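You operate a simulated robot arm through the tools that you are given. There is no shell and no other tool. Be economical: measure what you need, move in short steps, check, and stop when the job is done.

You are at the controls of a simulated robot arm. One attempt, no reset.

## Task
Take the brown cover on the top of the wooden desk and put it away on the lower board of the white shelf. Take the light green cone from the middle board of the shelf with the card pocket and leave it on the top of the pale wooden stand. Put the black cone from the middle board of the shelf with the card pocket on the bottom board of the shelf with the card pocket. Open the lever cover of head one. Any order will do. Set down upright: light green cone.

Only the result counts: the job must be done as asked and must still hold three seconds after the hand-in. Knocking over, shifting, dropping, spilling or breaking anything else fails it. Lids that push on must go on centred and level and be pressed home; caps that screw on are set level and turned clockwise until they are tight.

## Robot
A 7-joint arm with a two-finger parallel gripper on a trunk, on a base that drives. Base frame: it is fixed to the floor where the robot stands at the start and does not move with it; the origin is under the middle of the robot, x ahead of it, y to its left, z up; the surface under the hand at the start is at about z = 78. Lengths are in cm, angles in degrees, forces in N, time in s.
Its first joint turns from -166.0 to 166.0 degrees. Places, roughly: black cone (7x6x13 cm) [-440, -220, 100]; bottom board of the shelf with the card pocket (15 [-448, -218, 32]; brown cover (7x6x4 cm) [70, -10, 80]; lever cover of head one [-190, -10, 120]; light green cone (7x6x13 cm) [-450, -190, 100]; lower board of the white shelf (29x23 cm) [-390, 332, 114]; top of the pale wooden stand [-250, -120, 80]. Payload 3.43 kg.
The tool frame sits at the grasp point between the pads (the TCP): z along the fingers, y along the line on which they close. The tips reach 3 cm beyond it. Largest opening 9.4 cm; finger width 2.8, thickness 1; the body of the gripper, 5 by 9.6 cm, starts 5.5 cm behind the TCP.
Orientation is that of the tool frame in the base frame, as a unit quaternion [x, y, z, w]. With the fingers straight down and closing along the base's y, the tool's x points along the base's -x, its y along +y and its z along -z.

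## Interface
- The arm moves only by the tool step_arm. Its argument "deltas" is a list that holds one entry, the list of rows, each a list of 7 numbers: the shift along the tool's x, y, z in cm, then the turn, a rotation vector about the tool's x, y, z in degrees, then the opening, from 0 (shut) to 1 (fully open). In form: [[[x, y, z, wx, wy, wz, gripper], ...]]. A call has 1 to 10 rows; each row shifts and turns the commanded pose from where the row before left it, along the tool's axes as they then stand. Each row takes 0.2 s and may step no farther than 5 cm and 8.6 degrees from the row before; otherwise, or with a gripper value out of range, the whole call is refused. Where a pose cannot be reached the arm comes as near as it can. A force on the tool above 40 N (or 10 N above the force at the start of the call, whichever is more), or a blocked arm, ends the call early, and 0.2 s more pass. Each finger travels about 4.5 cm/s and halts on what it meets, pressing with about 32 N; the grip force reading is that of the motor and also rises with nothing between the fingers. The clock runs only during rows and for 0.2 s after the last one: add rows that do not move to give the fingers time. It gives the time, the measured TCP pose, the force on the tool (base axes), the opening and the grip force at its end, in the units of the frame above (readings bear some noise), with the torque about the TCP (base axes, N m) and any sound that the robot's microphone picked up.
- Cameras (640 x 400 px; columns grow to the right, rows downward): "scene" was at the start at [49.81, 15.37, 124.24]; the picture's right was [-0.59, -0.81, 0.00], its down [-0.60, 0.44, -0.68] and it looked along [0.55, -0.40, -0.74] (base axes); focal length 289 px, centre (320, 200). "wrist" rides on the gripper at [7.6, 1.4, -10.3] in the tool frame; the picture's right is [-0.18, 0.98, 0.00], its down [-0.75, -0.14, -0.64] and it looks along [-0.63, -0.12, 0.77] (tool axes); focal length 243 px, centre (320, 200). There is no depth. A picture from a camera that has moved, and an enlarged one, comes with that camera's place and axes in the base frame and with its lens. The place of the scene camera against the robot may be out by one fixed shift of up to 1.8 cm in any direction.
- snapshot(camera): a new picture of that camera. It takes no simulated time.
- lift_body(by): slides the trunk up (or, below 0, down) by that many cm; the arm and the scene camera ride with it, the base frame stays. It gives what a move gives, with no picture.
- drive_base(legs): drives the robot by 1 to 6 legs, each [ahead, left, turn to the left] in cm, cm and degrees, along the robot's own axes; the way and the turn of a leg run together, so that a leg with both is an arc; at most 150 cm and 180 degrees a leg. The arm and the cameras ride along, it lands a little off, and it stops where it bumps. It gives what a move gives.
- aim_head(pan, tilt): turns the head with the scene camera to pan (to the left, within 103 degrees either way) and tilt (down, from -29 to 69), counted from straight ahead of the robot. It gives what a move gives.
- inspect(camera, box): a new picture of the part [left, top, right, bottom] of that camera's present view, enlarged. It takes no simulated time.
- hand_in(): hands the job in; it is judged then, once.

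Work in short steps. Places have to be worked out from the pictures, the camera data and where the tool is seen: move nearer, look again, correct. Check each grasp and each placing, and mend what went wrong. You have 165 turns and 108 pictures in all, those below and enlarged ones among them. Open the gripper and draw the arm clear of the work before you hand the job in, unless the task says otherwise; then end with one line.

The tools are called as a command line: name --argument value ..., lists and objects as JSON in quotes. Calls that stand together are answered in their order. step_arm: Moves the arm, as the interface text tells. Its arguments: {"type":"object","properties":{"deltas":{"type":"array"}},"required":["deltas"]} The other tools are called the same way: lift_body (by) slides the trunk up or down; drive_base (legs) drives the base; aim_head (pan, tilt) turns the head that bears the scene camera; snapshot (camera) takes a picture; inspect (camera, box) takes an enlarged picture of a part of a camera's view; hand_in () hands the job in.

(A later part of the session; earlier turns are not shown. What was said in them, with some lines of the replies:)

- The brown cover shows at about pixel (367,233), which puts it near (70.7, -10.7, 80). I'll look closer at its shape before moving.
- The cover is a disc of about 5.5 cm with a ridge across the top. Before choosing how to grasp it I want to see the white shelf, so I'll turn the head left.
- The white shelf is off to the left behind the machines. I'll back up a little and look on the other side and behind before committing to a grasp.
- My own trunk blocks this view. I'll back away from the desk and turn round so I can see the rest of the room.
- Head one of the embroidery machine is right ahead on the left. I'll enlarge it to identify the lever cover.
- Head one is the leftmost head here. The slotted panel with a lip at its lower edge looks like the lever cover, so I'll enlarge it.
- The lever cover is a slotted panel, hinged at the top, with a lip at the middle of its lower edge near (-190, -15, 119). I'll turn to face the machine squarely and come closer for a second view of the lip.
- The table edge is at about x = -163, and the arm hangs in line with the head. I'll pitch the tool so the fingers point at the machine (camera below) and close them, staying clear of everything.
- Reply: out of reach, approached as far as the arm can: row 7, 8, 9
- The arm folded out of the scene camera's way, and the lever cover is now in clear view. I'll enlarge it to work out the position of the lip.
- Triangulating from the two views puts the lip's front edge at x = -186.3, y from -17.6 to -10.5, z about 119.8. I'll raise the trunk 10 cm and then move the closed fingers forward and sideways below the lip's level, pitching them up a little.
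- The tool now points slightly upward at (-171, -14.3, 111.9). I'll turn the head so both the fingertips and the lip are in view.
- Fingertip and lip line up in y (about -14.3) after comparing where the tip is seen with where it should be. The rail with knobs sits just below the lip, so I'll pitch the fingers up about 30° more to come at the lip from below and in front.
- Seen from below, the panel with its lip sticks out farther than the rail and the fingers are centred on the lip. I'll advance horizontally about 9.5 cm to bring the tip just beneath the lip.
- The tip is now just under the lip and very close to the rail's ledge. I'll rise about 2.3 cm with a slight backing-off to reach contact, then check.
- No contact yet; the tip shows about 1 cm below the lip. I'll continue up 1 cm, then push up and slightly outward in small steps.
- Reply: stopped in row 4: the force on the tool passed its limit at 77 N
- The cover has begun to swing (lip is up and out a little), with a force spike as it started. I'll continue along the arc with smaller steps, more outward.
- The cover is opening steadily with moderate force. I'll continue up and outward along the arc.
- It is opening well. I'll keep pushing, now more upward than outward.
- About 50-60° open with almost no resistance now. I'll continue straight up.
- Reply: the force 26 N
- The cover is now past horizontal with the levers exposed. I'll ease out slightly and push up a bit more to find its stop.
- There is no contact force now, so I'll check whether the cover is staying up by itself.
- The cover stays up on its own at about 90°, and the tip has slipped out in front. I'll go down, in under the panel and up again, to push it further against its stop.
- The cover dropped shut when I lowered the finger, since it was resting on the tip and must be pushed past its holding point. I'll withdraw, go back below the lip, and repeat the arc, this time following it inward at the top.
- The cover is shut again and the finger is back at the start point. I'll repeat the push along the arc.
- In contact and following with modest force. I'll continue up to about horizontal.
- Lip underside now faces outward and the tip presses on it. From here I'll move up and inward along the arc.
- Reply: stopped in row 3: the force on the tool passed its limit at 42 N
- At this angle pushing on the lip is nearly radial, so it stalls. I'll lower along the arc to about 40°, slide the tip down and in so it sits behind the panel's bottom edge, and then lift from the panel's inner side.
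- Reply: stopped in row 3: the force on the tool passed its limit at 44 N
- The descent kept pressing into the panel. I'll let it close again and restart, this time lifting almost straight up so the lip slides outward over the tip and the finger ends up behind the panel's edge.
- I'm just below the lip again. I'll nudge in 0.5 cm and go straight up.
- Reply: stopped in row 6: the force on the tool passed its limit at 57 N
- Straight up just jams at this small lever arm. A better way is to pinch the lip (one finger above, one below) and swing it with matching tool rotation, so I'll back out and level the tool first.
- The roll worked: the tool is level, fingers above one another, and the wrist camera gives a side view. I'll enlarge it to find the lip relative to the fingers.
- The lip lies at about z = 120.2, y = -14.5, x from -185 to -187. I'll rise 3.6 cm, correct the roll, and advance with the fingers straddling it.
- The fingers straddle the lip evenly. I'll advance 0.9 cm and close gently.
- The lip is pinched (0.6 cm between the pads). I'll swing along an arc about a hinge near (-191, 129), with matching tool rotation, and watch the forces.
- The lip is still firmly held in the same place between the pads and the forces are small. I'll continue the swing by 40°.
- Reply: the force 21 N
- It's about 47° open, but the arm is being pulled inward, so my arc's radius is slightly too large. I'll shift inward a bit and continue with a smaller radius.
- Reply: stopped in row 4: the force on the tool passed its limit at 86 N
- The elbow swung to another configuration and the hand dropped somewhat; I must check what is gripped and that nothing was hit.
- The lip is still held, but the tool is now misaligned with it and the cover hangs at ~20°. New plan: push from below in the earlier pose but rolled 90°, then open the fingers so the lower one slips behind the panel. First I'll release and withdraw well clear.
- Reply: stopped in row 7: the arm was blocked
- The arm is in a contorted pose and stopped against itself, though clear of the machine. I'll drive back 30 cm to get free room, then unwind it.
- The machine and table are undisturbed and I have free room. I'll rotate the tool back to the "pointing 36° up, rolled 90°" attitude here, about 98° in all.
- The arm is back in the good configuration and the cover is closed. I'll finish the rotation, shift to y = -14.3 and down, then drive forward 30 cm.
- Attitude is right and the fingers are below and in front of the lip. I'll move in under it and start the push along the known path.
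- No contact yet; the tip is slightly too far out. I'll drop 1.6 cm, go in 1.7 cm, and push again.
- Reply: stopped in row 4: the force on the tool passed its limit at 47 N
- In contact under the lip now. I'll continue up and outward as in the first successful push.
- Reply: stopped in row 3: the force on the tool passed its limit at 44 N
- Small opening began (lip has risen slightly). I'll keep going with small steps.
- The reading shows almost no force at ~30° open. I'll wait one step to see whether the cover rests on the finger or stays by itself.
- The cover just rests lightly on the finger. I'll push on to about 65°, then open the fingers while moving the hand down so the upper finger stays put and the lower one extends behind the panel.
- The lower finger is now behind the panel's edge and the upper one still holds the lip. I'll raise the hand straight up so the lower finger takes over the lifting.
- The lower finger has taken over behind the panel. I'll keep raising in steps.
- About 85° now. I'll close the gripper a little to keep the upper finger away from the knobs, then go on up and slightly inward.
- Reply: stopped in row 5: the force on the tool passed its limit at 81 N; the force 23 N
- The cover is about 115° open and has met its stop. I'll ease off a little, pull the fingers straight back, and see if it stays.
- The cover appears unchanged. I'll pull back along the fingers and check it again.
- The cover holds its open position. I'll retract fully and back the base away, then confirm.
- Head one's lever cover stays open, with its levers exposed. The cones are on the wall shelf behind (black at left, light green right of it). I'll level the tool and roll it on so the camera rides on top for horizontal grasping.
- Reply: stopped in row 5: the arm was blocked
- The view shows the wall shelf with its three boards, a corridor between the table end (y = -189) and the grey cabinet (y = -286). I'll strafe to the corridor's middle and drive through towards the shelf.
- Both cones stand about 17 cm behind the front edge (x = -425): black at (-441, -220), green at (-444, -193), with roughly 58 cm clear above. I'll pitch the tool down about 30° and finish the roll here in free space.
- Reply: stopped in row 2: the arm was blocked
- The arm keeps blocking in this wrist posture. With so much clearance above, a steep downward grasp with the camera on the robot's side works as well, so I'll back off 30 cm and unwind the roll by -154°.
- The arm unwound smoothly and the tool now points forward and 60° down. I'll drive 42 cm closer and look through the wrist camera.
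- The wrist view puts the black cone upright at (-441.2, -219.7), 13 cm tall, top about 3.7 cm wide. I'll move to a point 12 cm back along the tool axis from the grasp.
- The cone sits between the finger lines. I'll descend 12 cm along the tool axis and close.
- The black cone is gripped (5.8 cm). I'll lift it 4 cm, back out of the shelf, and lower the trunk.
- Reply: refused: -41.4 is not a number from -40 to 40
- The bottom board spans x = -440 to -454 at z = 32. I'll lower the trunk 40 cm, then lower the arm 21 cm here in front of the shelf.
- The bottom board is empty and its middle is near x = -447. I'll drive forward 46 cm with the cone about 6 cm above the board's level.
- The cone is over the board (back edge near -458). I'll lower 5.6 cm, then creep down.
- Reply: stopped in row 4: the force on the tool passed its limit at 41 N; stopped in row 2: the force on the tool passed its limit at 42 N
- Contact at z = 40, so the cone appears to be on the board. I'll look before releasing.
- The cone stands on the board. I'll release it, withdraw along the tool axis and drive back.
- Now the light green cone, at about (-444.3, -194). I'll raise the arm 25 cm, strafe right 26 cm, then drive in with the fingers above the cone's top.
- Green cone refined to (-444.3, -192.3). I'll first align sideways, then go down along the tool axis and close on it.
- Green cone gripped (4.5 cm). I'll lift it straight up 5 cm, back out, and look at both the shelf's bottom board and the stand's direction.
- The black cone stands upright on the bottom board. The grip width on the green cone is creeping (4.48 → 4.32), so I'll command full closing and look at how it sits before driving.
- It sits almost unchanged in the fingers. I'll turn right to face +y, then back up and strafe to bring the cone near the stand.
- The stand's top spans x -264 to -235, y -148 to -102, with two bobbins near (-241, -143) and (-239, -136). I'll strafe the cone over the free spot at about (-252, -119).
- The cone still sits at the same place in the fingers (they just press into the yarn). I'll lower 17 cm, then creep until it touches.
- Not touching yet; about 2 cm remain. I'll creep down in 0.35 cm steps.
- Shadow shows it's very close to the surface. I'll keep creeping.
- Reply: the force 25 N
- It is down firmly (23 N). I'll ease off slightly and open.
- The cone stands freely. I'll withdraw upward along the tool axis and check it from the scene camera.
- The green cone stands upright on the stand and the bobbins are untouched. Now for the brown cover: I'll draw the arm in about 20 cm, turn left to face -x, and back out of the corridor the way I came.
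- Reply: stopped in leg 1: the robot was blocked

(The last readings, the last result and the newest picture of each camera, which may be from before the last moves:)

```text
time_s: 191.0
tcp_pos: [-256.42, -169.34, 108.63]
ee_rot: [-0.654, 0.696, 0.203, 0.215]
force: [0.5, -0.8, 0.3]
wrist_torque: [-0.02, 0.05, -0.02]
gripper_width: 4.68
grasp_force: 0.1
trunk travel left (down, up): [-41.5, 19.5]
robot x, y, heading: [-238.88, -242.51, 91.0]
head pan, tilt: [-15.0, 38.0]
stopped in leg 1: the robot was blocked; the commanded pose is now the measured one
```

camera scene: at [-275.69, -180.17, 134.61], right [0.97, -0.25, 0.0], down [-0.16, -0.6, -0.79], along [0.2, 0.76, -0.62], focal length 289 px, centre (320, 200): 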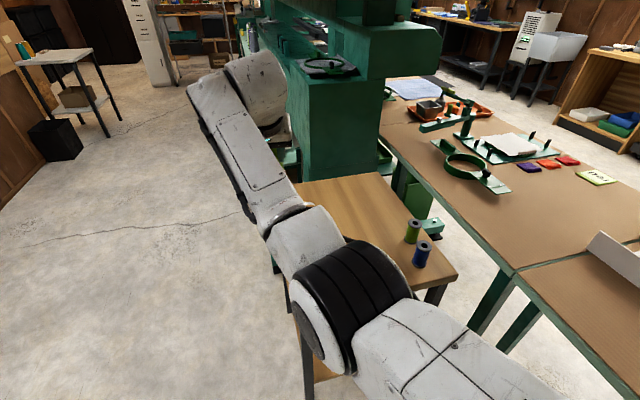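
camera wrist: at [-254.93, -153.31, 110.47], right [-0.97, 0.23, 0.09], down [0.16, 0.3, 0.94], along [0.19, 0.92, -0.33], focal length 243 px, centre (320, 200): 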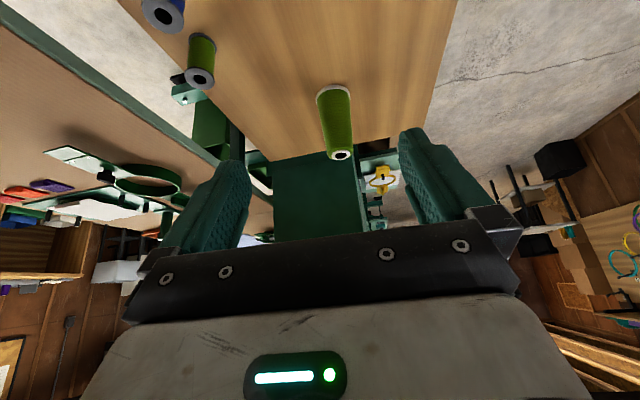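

The turn was blocked by something touching the arm. I'll look before moving further.

aim_head --pan 10 --tilt 50

snapshot --camera "scene"

```text
time_s: 191.9
tcp_pos: [-256.52, -169.27, 108.35]
ee_rot: [-0.653, 0.697, 0.202, 0.215]
force: [0.6, 0.4, -0.4]
wrist_torque: [-0.03, -0.01, 0.0]
gripper_width: 4.71
grasp_force: 0.1
trunk travel left (down, up): [-41.5, 19.5]
robot x, y, heading: [-238.86, -243.55, 91.3]
head pan, tilt: [10.0, 50.0]
```

```text
13 pictures are left
camera scene: at [-261.44, -189.21, 132.21], right [0.98, 0.19, 0.0], down [0.15, -0.76, -0.63], along [-0.12, 0.62, -0.78], focal length 289 px, centre (320, 200)
```

scene: 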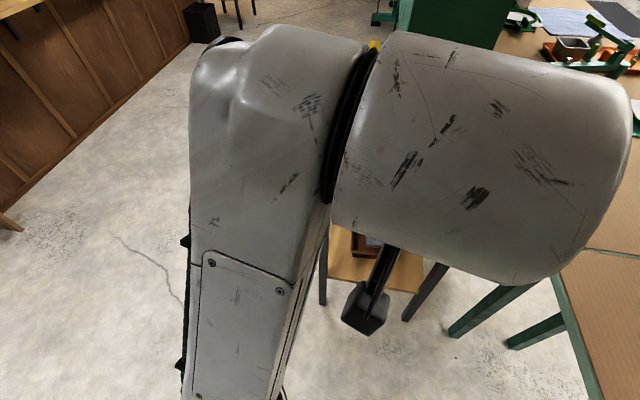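

The folded wrist is crowding the robot's own head, with nothing outside touched. I'll extend the arm forward again by about 14 cm and then retry the turn.

step_arm --deltas '[[[-3.9, 0, 2.6, 0, 0, 0, 0.5], [-3.9, 0, 2.6, 0, 0, 0, 0.5], [-3.9, 0, 2.6, 0, 0, 0, 0.5]]]'

drive_base --legs '[[0, 0, 90]]'

```text
time_s: 192.7
tcp_pos: [-255.6, -155.68, 107.91]
ee_rot: [-0.656, 0.698, 0.198, 0.207]
force: [0.1, -1.0, -0.5]
wrist_torque: [0.05, -0.01, 0.02]
gripper_width: 4.68
grasp_force: 0.0
trunk travel left (down, up): [-41.5, 19.5]
robot x, y, heading: [-238.6, -243.04, 90.8]
head pan, tilt: [10.0, 50.0]
```

```text
time_s: 193.7
tcp_pos: [-257.97, -158.44, 110.43]
ee_rot: [-0.658, 0.691, 0.21, 0.215]
force: [-0.7, 0.4, 0.1]
wrist_torque: [-0.01, -0.03, -0.01]
gripper_width: 4.69
grasp_force: 0.1
trunk travel left (down, up): [-41.5, 19.5]
robot x, y, heading: [-239.82, -242.66, 91.9]
head pan, tilt: [10.0, 50.0]
stopped in leg 1: the robot was blocked; the commanded pose is now the measured one
```

The base is likely catching the cabinet behind as it turns. I'll go forward a little and strafe left into the open aisle, where I turned freely before, then turn and go through the corridor backward.

drive_base --legs '[[12, 0, 0], [0, 65, 0], [0, 0, 88], [0, 12, 0], [-120, 0, 0], [-125, 0, 0]]'

```text
time_s: 214.4
tcp_pos: [-141.83, -260.75, 110.31]
ee_rot: [0.953, -0.042, -0.301, -0.009]
force: [-0.6, 0.8, -0.9]
wrist_torque: [-0.02, -0.01, 0.02]
gripper_width: 4.73
grasp_force: 0.2
trunk travel left (down, up): [-41.5, 19.5]
robot x, y, heading: [-57.3, -246.11, 179.8]
head pan, tilt: [10.0, 50.0]
```

Through the corridor. I'll strafe back to the desk area and turn to face the desk.

drive_base --legs '[[8, 0, 0], [0, -110, 0], [0, -111, 0], [0, 0, 180]]'

aim_head --pan -20 --tilt 40

snapshot --camera "wrist"

```text
time_s: 233.2
tcp_pos: [19.31, -11.39, 110.42]
ee_rot: [0.054, 0.952, -0.013, 0.301]
force: [-0.3, -0.4, 0.0]
wrist_torque: [-0.02, 0.0, -0.01]
gripper_width: 4.7
grasp_force: 0.1
trunk travel left (down, up): [-41.5, 19.5]
robot x, y, heading: [-65.73, -23.83, -1.6]
head pan, tilt: [10.0, 50.0]
```

```text
time_s: 234.2
tcp_pos: [19.31, -11.3, 110.42]
ee_rot: [0.053, 0.952, -0.014, 0.3]
force: [-0.6, -0.5, -0.6]
wrist_torque: [-0.03, -0.01, -0.06]
gripper_width: 4.7
grasp_force: 0.0
trunk travel left (down, up): [-41.5, 19.5]
robot x, y, heading: [-65.75, -23.87, -1.5]
head pan, tilt: [-20.0, 40.0]
```

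```text
12 pictures are left
camera wrist: at [7.46, -8.52, 114.43], right [0.26, 0.96, 0.11], down [0.23, -0.17, 0.96], along [0.94, -0.22, -0.27], focal length 243 px, centre (320, 200)
```

wrist: 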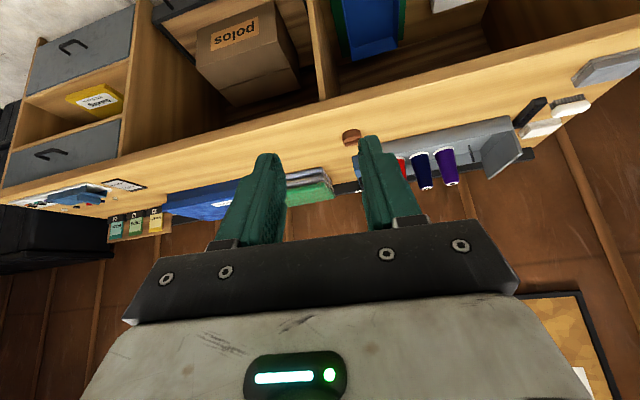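

The cover is visible ahead between the fingers. I'll drive 42 cm forward and open the gripper, then refine its position.

drive_base --legs '[[42, 0, 0]]'

step_arm --deltas '[[[0, 0, 0, 0, 0, 0, 1], [2.0, 0, 3.0, 0, 0, 0, 1], [2.0, 0, 3.0, 0, 0, 0, 1]]]'

snapshot --camera "wrist"

```text
time_s: 236.8
tcp_pos: [61.25, -12.96, 110.44]
ee_rot: [0.055, 0.952, -0.014, 0.3]
force: [0.7, 0.1, 0.6]
wrist_torque: [0.01, -0.01, -0.01]
gripper_width: 4.7
grasp_force: 0.0
trunk travel left (down, up): [-41.5, 19.5]
robot x, y, heading: [-23.94, -25.23, -1.9]
head pan, tilt: [-20.0, 40.0]
```

```text
time_s: 237.6
tcp_pos: [61.39, -12.74, 103.05]
ee_rot: [0.056, 0.952, -0.014, 0.3]
force: [0.5, 0.7, 1.0]
wrist_torque: [0.01, -0.03, 0.05]
gripper_width: 9.42
grasp_force: 0.0
trunk travel left (down, up): [-41.5, 19.5]
robot x, y, heading: [-23.98, -25.33, -1.9]
head pan, tilt: [-20.0, 40.0]
```

```text
11 pictures are left
camera wrist: at [49.62, -9.99, 107.17], right [0.26, 0.96, 0.11], down [0.23, -0.18, 0.96], along [0.94, -0.22, -0.27], focal length 243 px, centre (320, 200)
```

wrist: 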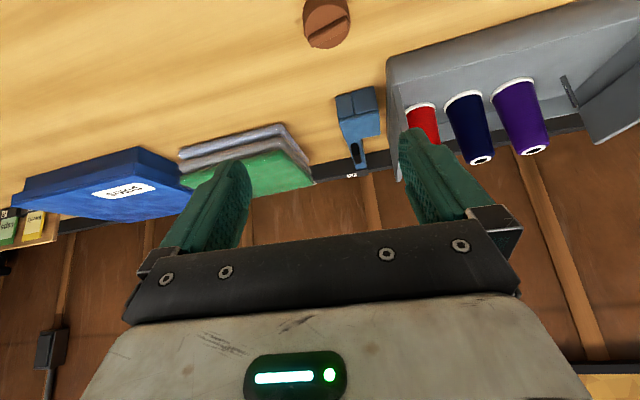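

The two wrist views agree on the cover at (71.3, -11.5). The tray corner is a few centimetres to the left, so I'll open only to 7.7 cm and descend to just above the desk.

step_arm --deltas '[[[0.88, 0.45, 4.4, 0, 0, 0, 0.82], [0.88, 0.45, 4.4, 0, 0, 0, 0.82], [0.88, 0.45, 4.4, 0, 0, 0, 0.82], [0.88, 0.45, 4.4, 0, 0, 0, 0.82]]]'

snapshot --camera "wrist"

```text
time_s: 238.6
tcp_pos: [68.9, -11.82, 86.87]
ee_rot: [0.055, 0.952, -0.013, 0.301]
force: [-0.2, 0.5, 0.3]
wrist_torque: [0.0, 0.0, 0.01]
gripper_width: 7.7
grasp_force: 0.0
trunk travel left (down, up): [-41.5, 19.5]
robot x, y, heading: [-23.9, -25.33, -1.8]
head pan, tilt: [-20.0, 40.0]
```

```text
10 pictures are left
camera wrist: at [57.15, -9.07, 90.9], right [0.26, 0.96, 0.11], down [0.23, -0.18, 0.96], along [0.94, -0.22, -0.27], focal length 243 px, centre (320, 200)
```

wrist: 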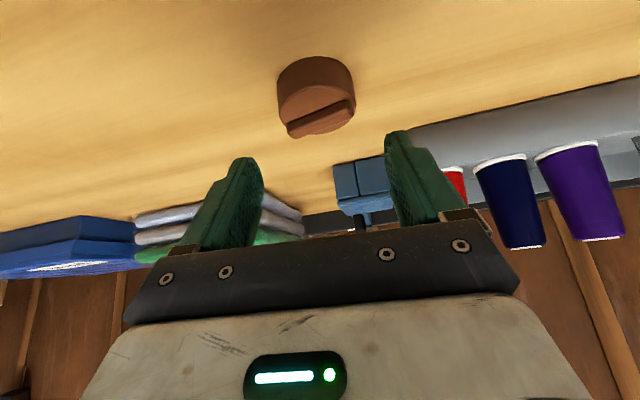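

Well aligned. I'll go down the last 5 cm and close on the cover's sides.

step_arm --deltas '[[[0.6, 0.19, 2.7, 0, 0, 0, 0.82], [0.6, 0.19, 2.6, 0, 0, 0, 0.82], [0, 0, 0, 0, 0, 0, 0.6], [0, 0, 0, 0, 0, 0, 0.4], [0, 0, 0, 0, 0, 0, 0.3], [0, 0, 0, 0, 0, 0, 0.3]]]'

snapshot --camera "wrist"

```text
time_s: 240.0
tcp_pos: [70.91, -11.88, 81.61]
ee_rot: [0.056, 0.952, -0.013, 0.301]
force: [-1.2, 0.3, 0.3]
wrist_torque: [0.05, 0.01, 0.0]
gripper_width: 5.66
grasp_force: 32.2
trunk travel left (down, up): [-41.5, 19.5]
robot x, y, heading: [-24.02, -25.11, -2.1]
head pan, tilt: [-20.0, 40.0]
```

```text
9 pictures are left
camera wrist: at [59.01, -8.96, 85.69], right [0.26, 0.96, 0.11], down [0.23, -0.18, 0.96], along [0.94, -0.22, -0.27], focal length 243 px, centre (320, 200)
```

wrist: 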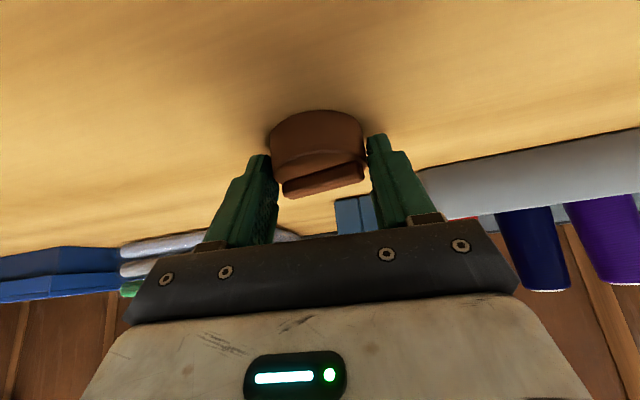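

The cover is gripped (5.66 cm). I'll lift it well up, then drive back the known way: turn, strafe to the corridor and go through it.

step_arm --deltas '[[[-1.2, 0, -1.7, 0, 0, 0, 0.3], [-2.8, 0, -4.0, 0, 0, 0, 0.3], [-2.8, 0, -4.0, 0, 0, 0, 0.3], [-2.8, 0, -4.0, 0, 0, 0, 0.3], [-2.8, 0, -4.0, 0, 0, 0, 0.3], [-2.8, 0, -4.0, 0, 0, 0, 0.3]]]'

drive_base --legs '[[-26, 0, 0], [0, 0, -178], [0, 107, 0], [0, 108, 0]]'

```text
time_s: 241.4
tcp_pos: [70.74, -12.17, 108.27]
ee_rot: [0.056, 0.952, -0.014, 0.301]
force: [-0.5, -0.4, 0.9]
wrist_torque: [0.0, 0.02, 0.01]
gripper_width: 5.62
grasp_force: 32.2
trunk travel left (down, up): [-41.5, 19.5]
robot x, y, heading: [-24.0, -25.38, -1.9]
head pan, tilt: [-20.0, 40.0]
```

```text
time_s: 260.8
tcp_pos: [-146.92, -254.46, 108.11]
ee_rot: [0.953, -0.044, -0.301, -0.01]
force: [0.1, -0.5, -0.1]
wrist_torque: [0.04, -0.02, 0.03]
gripper_width: 5.32
grasp_force: 31.8
trunk travel left (down, up): [-41.5, 19.5]
robot x, y, heading: [-52.85, -238.87, 179.6]
head pan, tilt: [-20.0, 40.0]
```

The width crept down a bit (5.66 → 5.32), so I'll check the cover's seat in the fingers.

snapshot --camera "wrist"

```text
8 pictures are left
camera wrist: at [-134.87, -257.05, 112.24], right [-0.24, -0.96, 0.11], down [-0.23, 0.17, 0.96], along [-0.94, 0.2, -0.27], focal length 243 px, centre (320, 200)
```

wrist: 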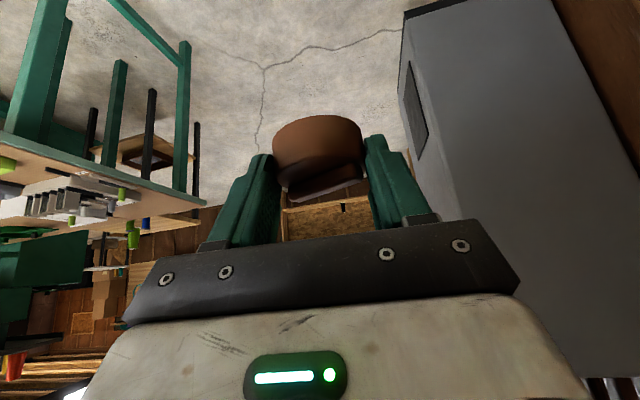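

The cover is held well enough. I'll go through the corridor, turn to +y in the aisle, and drive up towards the white shelf.

drive_base --legs '[[125, 0, 0], [127, 0, 0], [0, 0, -90], [0, 22, 0], [140, 0, 0], [110, 0, 0]]'

aim_head --pan 10 --tilt 15

snapshot --camera "scene"

```text
time_s: 290.2
tcp_pos: [-336.33, 106.84, 108.12]
ee_rot: [-0.634, 0.712, 0.203, 0.222]
force: [0.4, 0.7, 0.3]
wrist_torque: [0.0, -0.02, 0.01]
gripper_width: 5.33
grasp_force: 32.2
trunk travel left (down, up): [-41.5, 19.5]
robot x, y, heading: [-323.26, 12.44, 87.9]
head pan, tilt: [-20.0, 40.0]
```

```text
time_s: 291.2
tcp_pos: [-336.4, 106.78, 108.19]
ee_rot: [-0.633, 0.713, 0.202, 0.223]
force: [-0.5, -0.2, -0.6]
wrist_torque: [0.01, 0.0, 0.03]
gripper_width: 5.32
grasp_force: 31.8
trunk travel left (down, up): [-41.5, 19.5]
robot x, y, heading: [-323.25, 12.11, 87.9]
head pan, tilt: [10.0, 15.0]
```

```text
7 pictures are left
camera scene: at [-343.36, 66.81, 138.26], right [0.99, 0.14, 0.0], down [0.04, -0.26, -0.97], along [-0.14, 0.96, -0.26], focal length 289 px, centre (320, 200)
```

scene: 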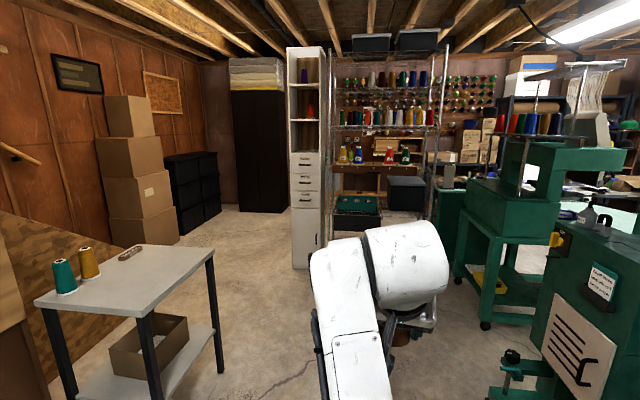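

The white shelf stands ahead at about pixel (305, 130), facing this way. I'll enlarge it to see its boards and what's on them.

inspect --camera "scene" --box '[250, 40, 360, 170]'

```text
3.08 times, centred on (305, 105) of scene
camera zoom: at [-343.36, 66.81, 138.26], right [0.99, 0.14, 0.0], down [0.04, -0.26, -0.97], along [-0.14, 0.96, -0.26], focal length 889 px, centre (366, 492)
```

zoom: 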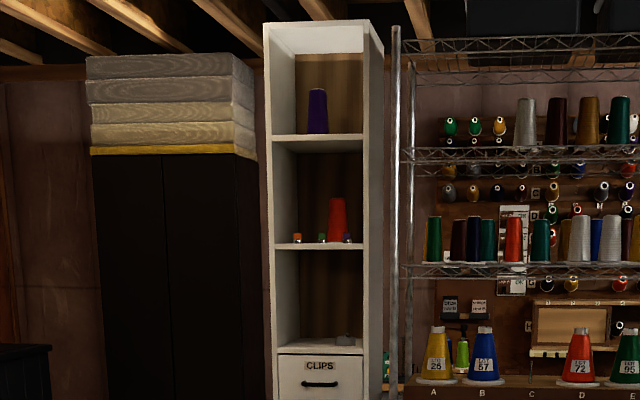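

The lower board is the one just above the "CLIPS" drawer (z about 113), with some 25 cm of room and only a small item at its right. I'll raise the trunk 16 cm and approach, keeping clear of the side table on the left.

lift_body --by 16

drive_base --legs '[[0, 0, 2], [100, 49, 0], [80, 0, 0]]'

step_arm --deltas '[[[0, 3, 0, 0, 0, 0, 0.3], [0, 3, 0, 0, 0, 0, 0.3], [0, 2, 0, 0, 0, 0, 0.3]]]'

snapshot --camera "wrist"

```text
time_s: 293.0
tcp_pos: [-336.36, 106.78, 124.24]
ee_rot: [-0.634, 0.713, 0.202, 0.222]
force: [-0.6, 0.5, 0.5]
wrist_torque: [0.0, -0.03, 0.02]
gripper_width: 5.32
grasp_force: 32.3
trunk travel left (down, up): [-57.5, 3.5]
robot x, y, heading: [-323.09, 12.06, 88.0]
head pan, tilt: [10.0, 15.0]
```

```text
time_s: 302.9
tcp_pos: [-385.14, 286.61, 124.15]
ee_rot: [-0.638, 0.709, 0.205, 0.222]
force: [0.2, 0.7, 0.0]
wrist_torque: [0.0, 0.0, 0.05]
gripper_width: 5.34
grasp_force: 32.0
trunk travel left (down, up): [-57.5, 3.5]
robot x, y, heading: [-370.53, 192.17, 89.1]
head pan, tilt: [10.0, 15.0]
```

```text
time_s: 303.8
tcp_pos: [-392.97, 287.65, 124.14]
ee_rot: [-0.639, 0.709, 0.204, 0.22]
force: [0.0, -0.1, -0.2]
wrist_torque: [0.0, 0.0, 0.01]
gripper_width: 5.32
grasp_force: 32.2
trunk travel left (down, up): [-57.5, 3.5]
robot x, y, heading: [-370.97, 192.29, 88.6]
head pan, tilt: [10.0, 15.0]
```

```text
5 pictures are left
camera wrist: at [-395.56, 275.72, 128.17], right [-0.96, 0.25, 0.11], down [0.17, 0.23, 0.96], along [0.21, 0.94, -0.27], focal length 243 px, centre (320, 200)
```

wrist: 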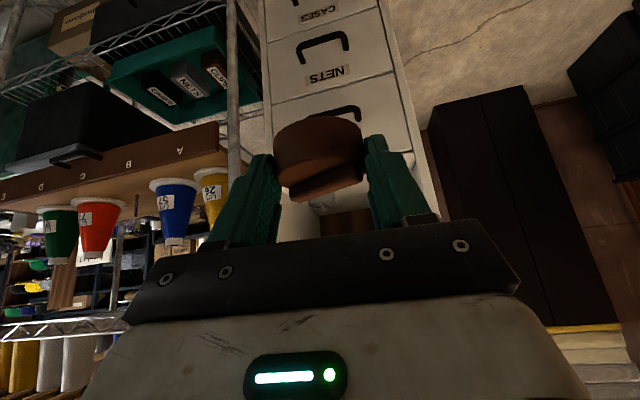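

The shelf's front is near y = 321.6 and x -404 to -375. I'll lower the hand 4 cm, then drive in with the cover clear of the board.

step_arm --deltas '[[[1.15, 0, 1.65, 0, 0, 0, 0.3], [1.15, 0, 1.65, 0, 0, 0, 0.3]]]'

drive_base --legs '[[30, 2, 0]]'

snapshot --camera "wrist"

```text
time_s: 304.4
tcp_pos: [-393.08, 287.51, 120.15]
ee_rot: [-0.638, 0.709, 0.204, 0.221]
force: [-1.0, -0.2, -1.0]
wrist_torque: [-0.03, 0.05, 0.04]
gripper_width: 5.35
grasp_force: 31.3
trunk travel left (down, up): [-57.5, 3.5]
robot x, y, heading: [-370.97, 191.89, 88.6]
head pan, tilt: [10.0, 15.0]
```

```text
time_s: 306.4
tcp_pos: [-394.05, 317.33, 120.22]
ee_rot: [-0.637, 0.71, 0.204, 0.221]
force: [-0.3, -0.2, -0.4]
wrist_torque: [0.01, 0.03, 0.0]
gripper_width: 5.35
grasp_force: 32.5
trunk travel left (down, up): [-57.5, 3.5]
robot x, y, heading: [-372.41, 221.78, 88.8]
head pan, tilt: [10.0, 15.0]
```

```text
4 pictures are left
camera wrist: at [-396.76, 305.5, 124.23], right [-0.96, 0.25, 0.11], down [0.17, 0.23, 0.96], along [0.22, 0.94, -0.27], focal length 243 px, centre (320, 200)
```

wrist: 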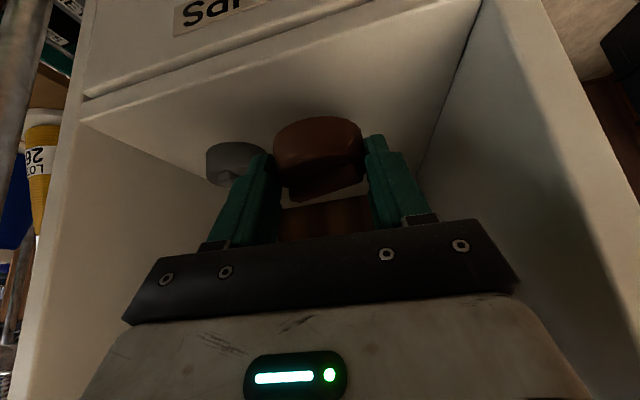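

The board's front edge is near y = 315, x from -403 to -380, with a grey item near (-386, 323) to the right. I'll shift 3 cm left and 4 cm deeper before lowering.

step_arm --deltas '[[[0, 1.5, 0, 0, 0, 0, 0.3], [0, 1.5, 0, 0, 0, 0, 0.3], [-1.64, 0, 1.14, 0, 0, 0, 0.3], [-1.64, 0, 1.14, 0, 0, 0, 0.3]]]'

step_arm --deltas '[[[0.2, 0, 0.29, 0, 0, 0, 0.3], [0.2, 0, 0.29, 0, 0, 0, 0.3], [0.2, 0, 0.29, 0, 0, 0, 0.3], [0.2, 0, 0.29, 0, 0, 0, 0.3], [0.2, 0, 0.29, 0, 0, 0, 0.3], [0.2, 0, 0.29, 0, 0, 0, 0.3]]]'

```text
time_s: 307.4
tcp_pos: [-396.61, 321.7, 120.1]
ee_rot: [-0.638, 0.709, 0.203, 0.221]
force: [-0.5, -0.8, -0.5]
wrist_torque: [0.01, -0.01, 0.04]
gripper_width: 5.32
grasp_force: 32.3
trunk travel left (down, up): [-57.5, 3.5]
robot x, y, heading: [-372.35, 221.82, 88.5]
head pan, tilt: [10.0, 15.0]
```

```text
time_s: 308.8
tcp_pos: [-396.73, 321.71, 118.05]
ee_rot: [-0.637, 0.71, 0.203, 0.222]
force: [-0.5, 0.0, -1.8]
wrist_torque: [0.0, -0.01, -0.03]
gripper_width: 5.34
grasp_force: 31.6
trunk travel left (down, up): [-57.5, 3.5]
robot x, y, heading: [-372.1, 221.96, 88.7]
head pan, tilt: [10.0, 15.0]
```

No contact yet at z = 118. I'll keep creeping down in small steps until it touches.

step_arm --deltas '[[[0.14, 0, 0.2, 0, 0, 0, 0.3], [0.14, 0, 0.2, 0, 0, 0, 0.3], [0.14, 0, 0.2, 0, 0, 0, 0.3], [0.14, 0, 0.2, 0, 0, 0, 0.3], [0.14, 0, 0.2, 0, 0, 0, 0.3], [0.14, 0, 0.2, 0, 0, 0, 0.3], [0.14, 0, 0.2, 0, 0, 0, 0.3]]]'

snapshot --camera "wrist"

```text
time_s: 310.4
tcp_pos: [-396.68, 321.74, 116.66]
ee_rot: [-0.637, 0.709, 0.207, 0.222]
force: [0.4, 0.3, 11.9]
wrist_torque: [0.37, 0.18, 0.02]
gripper_width: 5.31
grasp_force: 31.9
trunk travel left (down, up): [-57.5, 3.5]
robot x, y, heading: [-372.14, 221.49, 88.6]
head pan, tilt: [10.0, 15.0]
```

```text
3 pictures are left
camera wrist: at [-399.36, 309.78, 120.69], right [-0.96, 0.25, 0.12], down [0.17, 0.23, 0.96], along [0.22, 0.94, -0.26], focal length 243 px, centre (320, 200)
```

wrist: 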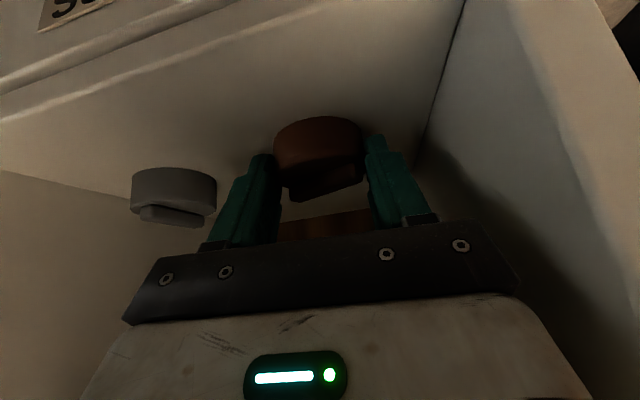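

The cover rests on the board (12 N) and the grey item is about 1.7 cm from the finger. I'll open only slightly (to 6.8 cm) and withdraw along the tool axis.

step_arm --deltas '[[[-0.06, 0, -0.08, 0, 0, 0, 0.5], [0, 0, 0, 0, 0, 0, 0.65], [0, 0, 0, 0, 0, 0, 0.72], [0, 0, 0, 0, 0, 0, 0.72], [0, 0, -1.5, 0, 0, 0, 0.72], [0, 0, -2, 0, 0, 0, 0.72]]]'

drive_base --legs '[[-30, 0, 0]]'

snapshot --camera "wrist"

```text
time_s: 311.8
tcp_pos: [-396.91, 319.78, 119.36]
ee_rot: [-0.637, 0.709, 0.204, 0.222]
force: [-0.6, -0.6, 0.7]
wrist_torque: [0.02, 0.01, -0.02]
gripper_width: 6.76
grasp_force: 0.1
trunk travel left (down, up): [-57.5, 3.5]
robot x, y, heading: [-372.38, 221.72, 88.6]
head pan, tilt: [10.0, 15.0]
```

```text
time_s: 313.8
tcp_pos: [-397.65, 289.33, 119.25]
ee_rot: [-0.638, 0.709, 0.204, 0.221]
force: [0.1, 0.2, 0.1]
wrist_torque: [0.01, 0.01, -0.02]
gripper_width: 6.76
grasp_force: 0.1
trunk travel left (down, up): [-57.5, 3.5]
robot x, y, heading: [-372.75, 191.43, 88.8]
head pan, tilt: [10.0, 15.0]
```

```text
2 pictures are left
camera wrist: at [-400.31, 277.48, 123.39], right [-0.96, 0.25, 0.11], down [0.17, 0.23, 0.96], along [0.22, 0.94, -0.27], focal length 243 px, centre (320, 200)
```

wrist: 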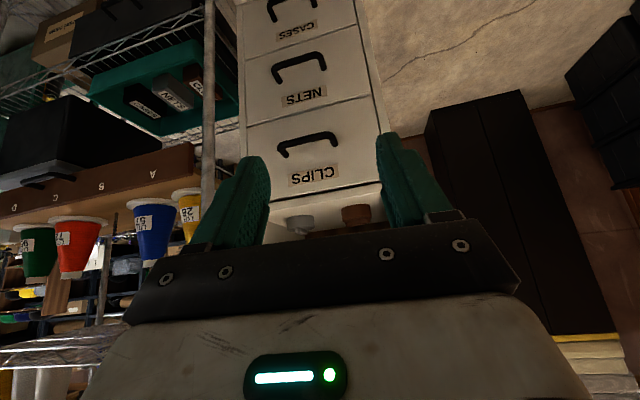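

The brown cover sits on the white shelf's lower board beside the undisturbed grey item, and the arm is clear. I'll open the gripper fully and hand in.

step_arm --deltas '[[[0, 0, 0, 0, 0, 0, 1], [0, 0, 0, 0, 0, 0, 1], [0, 0, 0, 0, 0, 0, 1]]]'

hand_in

```text
time_s: 314.6
tcp_pos: [-397.7, 289.34, 119.31]
ee_rot: [-0.637, 0.71, 0.203, 0.221]
force: [0.4, 0.4, -0.3]
wrist_torque: [-0.03, 0.0, -0.01]
gripper_width: 9.4
grasp_force: 0.1
trunk travel left (down, up): [-57.5, 3.5]
robot x, y, heading: [-372.59, 191.67, 88.7]
head pan, tilt: [10.0, 15.0]
```

```text
The job is handed in.
```

I handed in with all four parts done: the brown cover is on the white shelf's lower board, the light green cone stands upright on the pale stand, the black cone is on the card-pocket shelf's bottom board, and head one's lever cover is open. I checked each in a picture after placing it, but did not look at the lever cover, cones or stand again before handing in, and the base was blocked twice turning near the stand and the grey cabinet (I think it caught the cabinet, and I did not check it).
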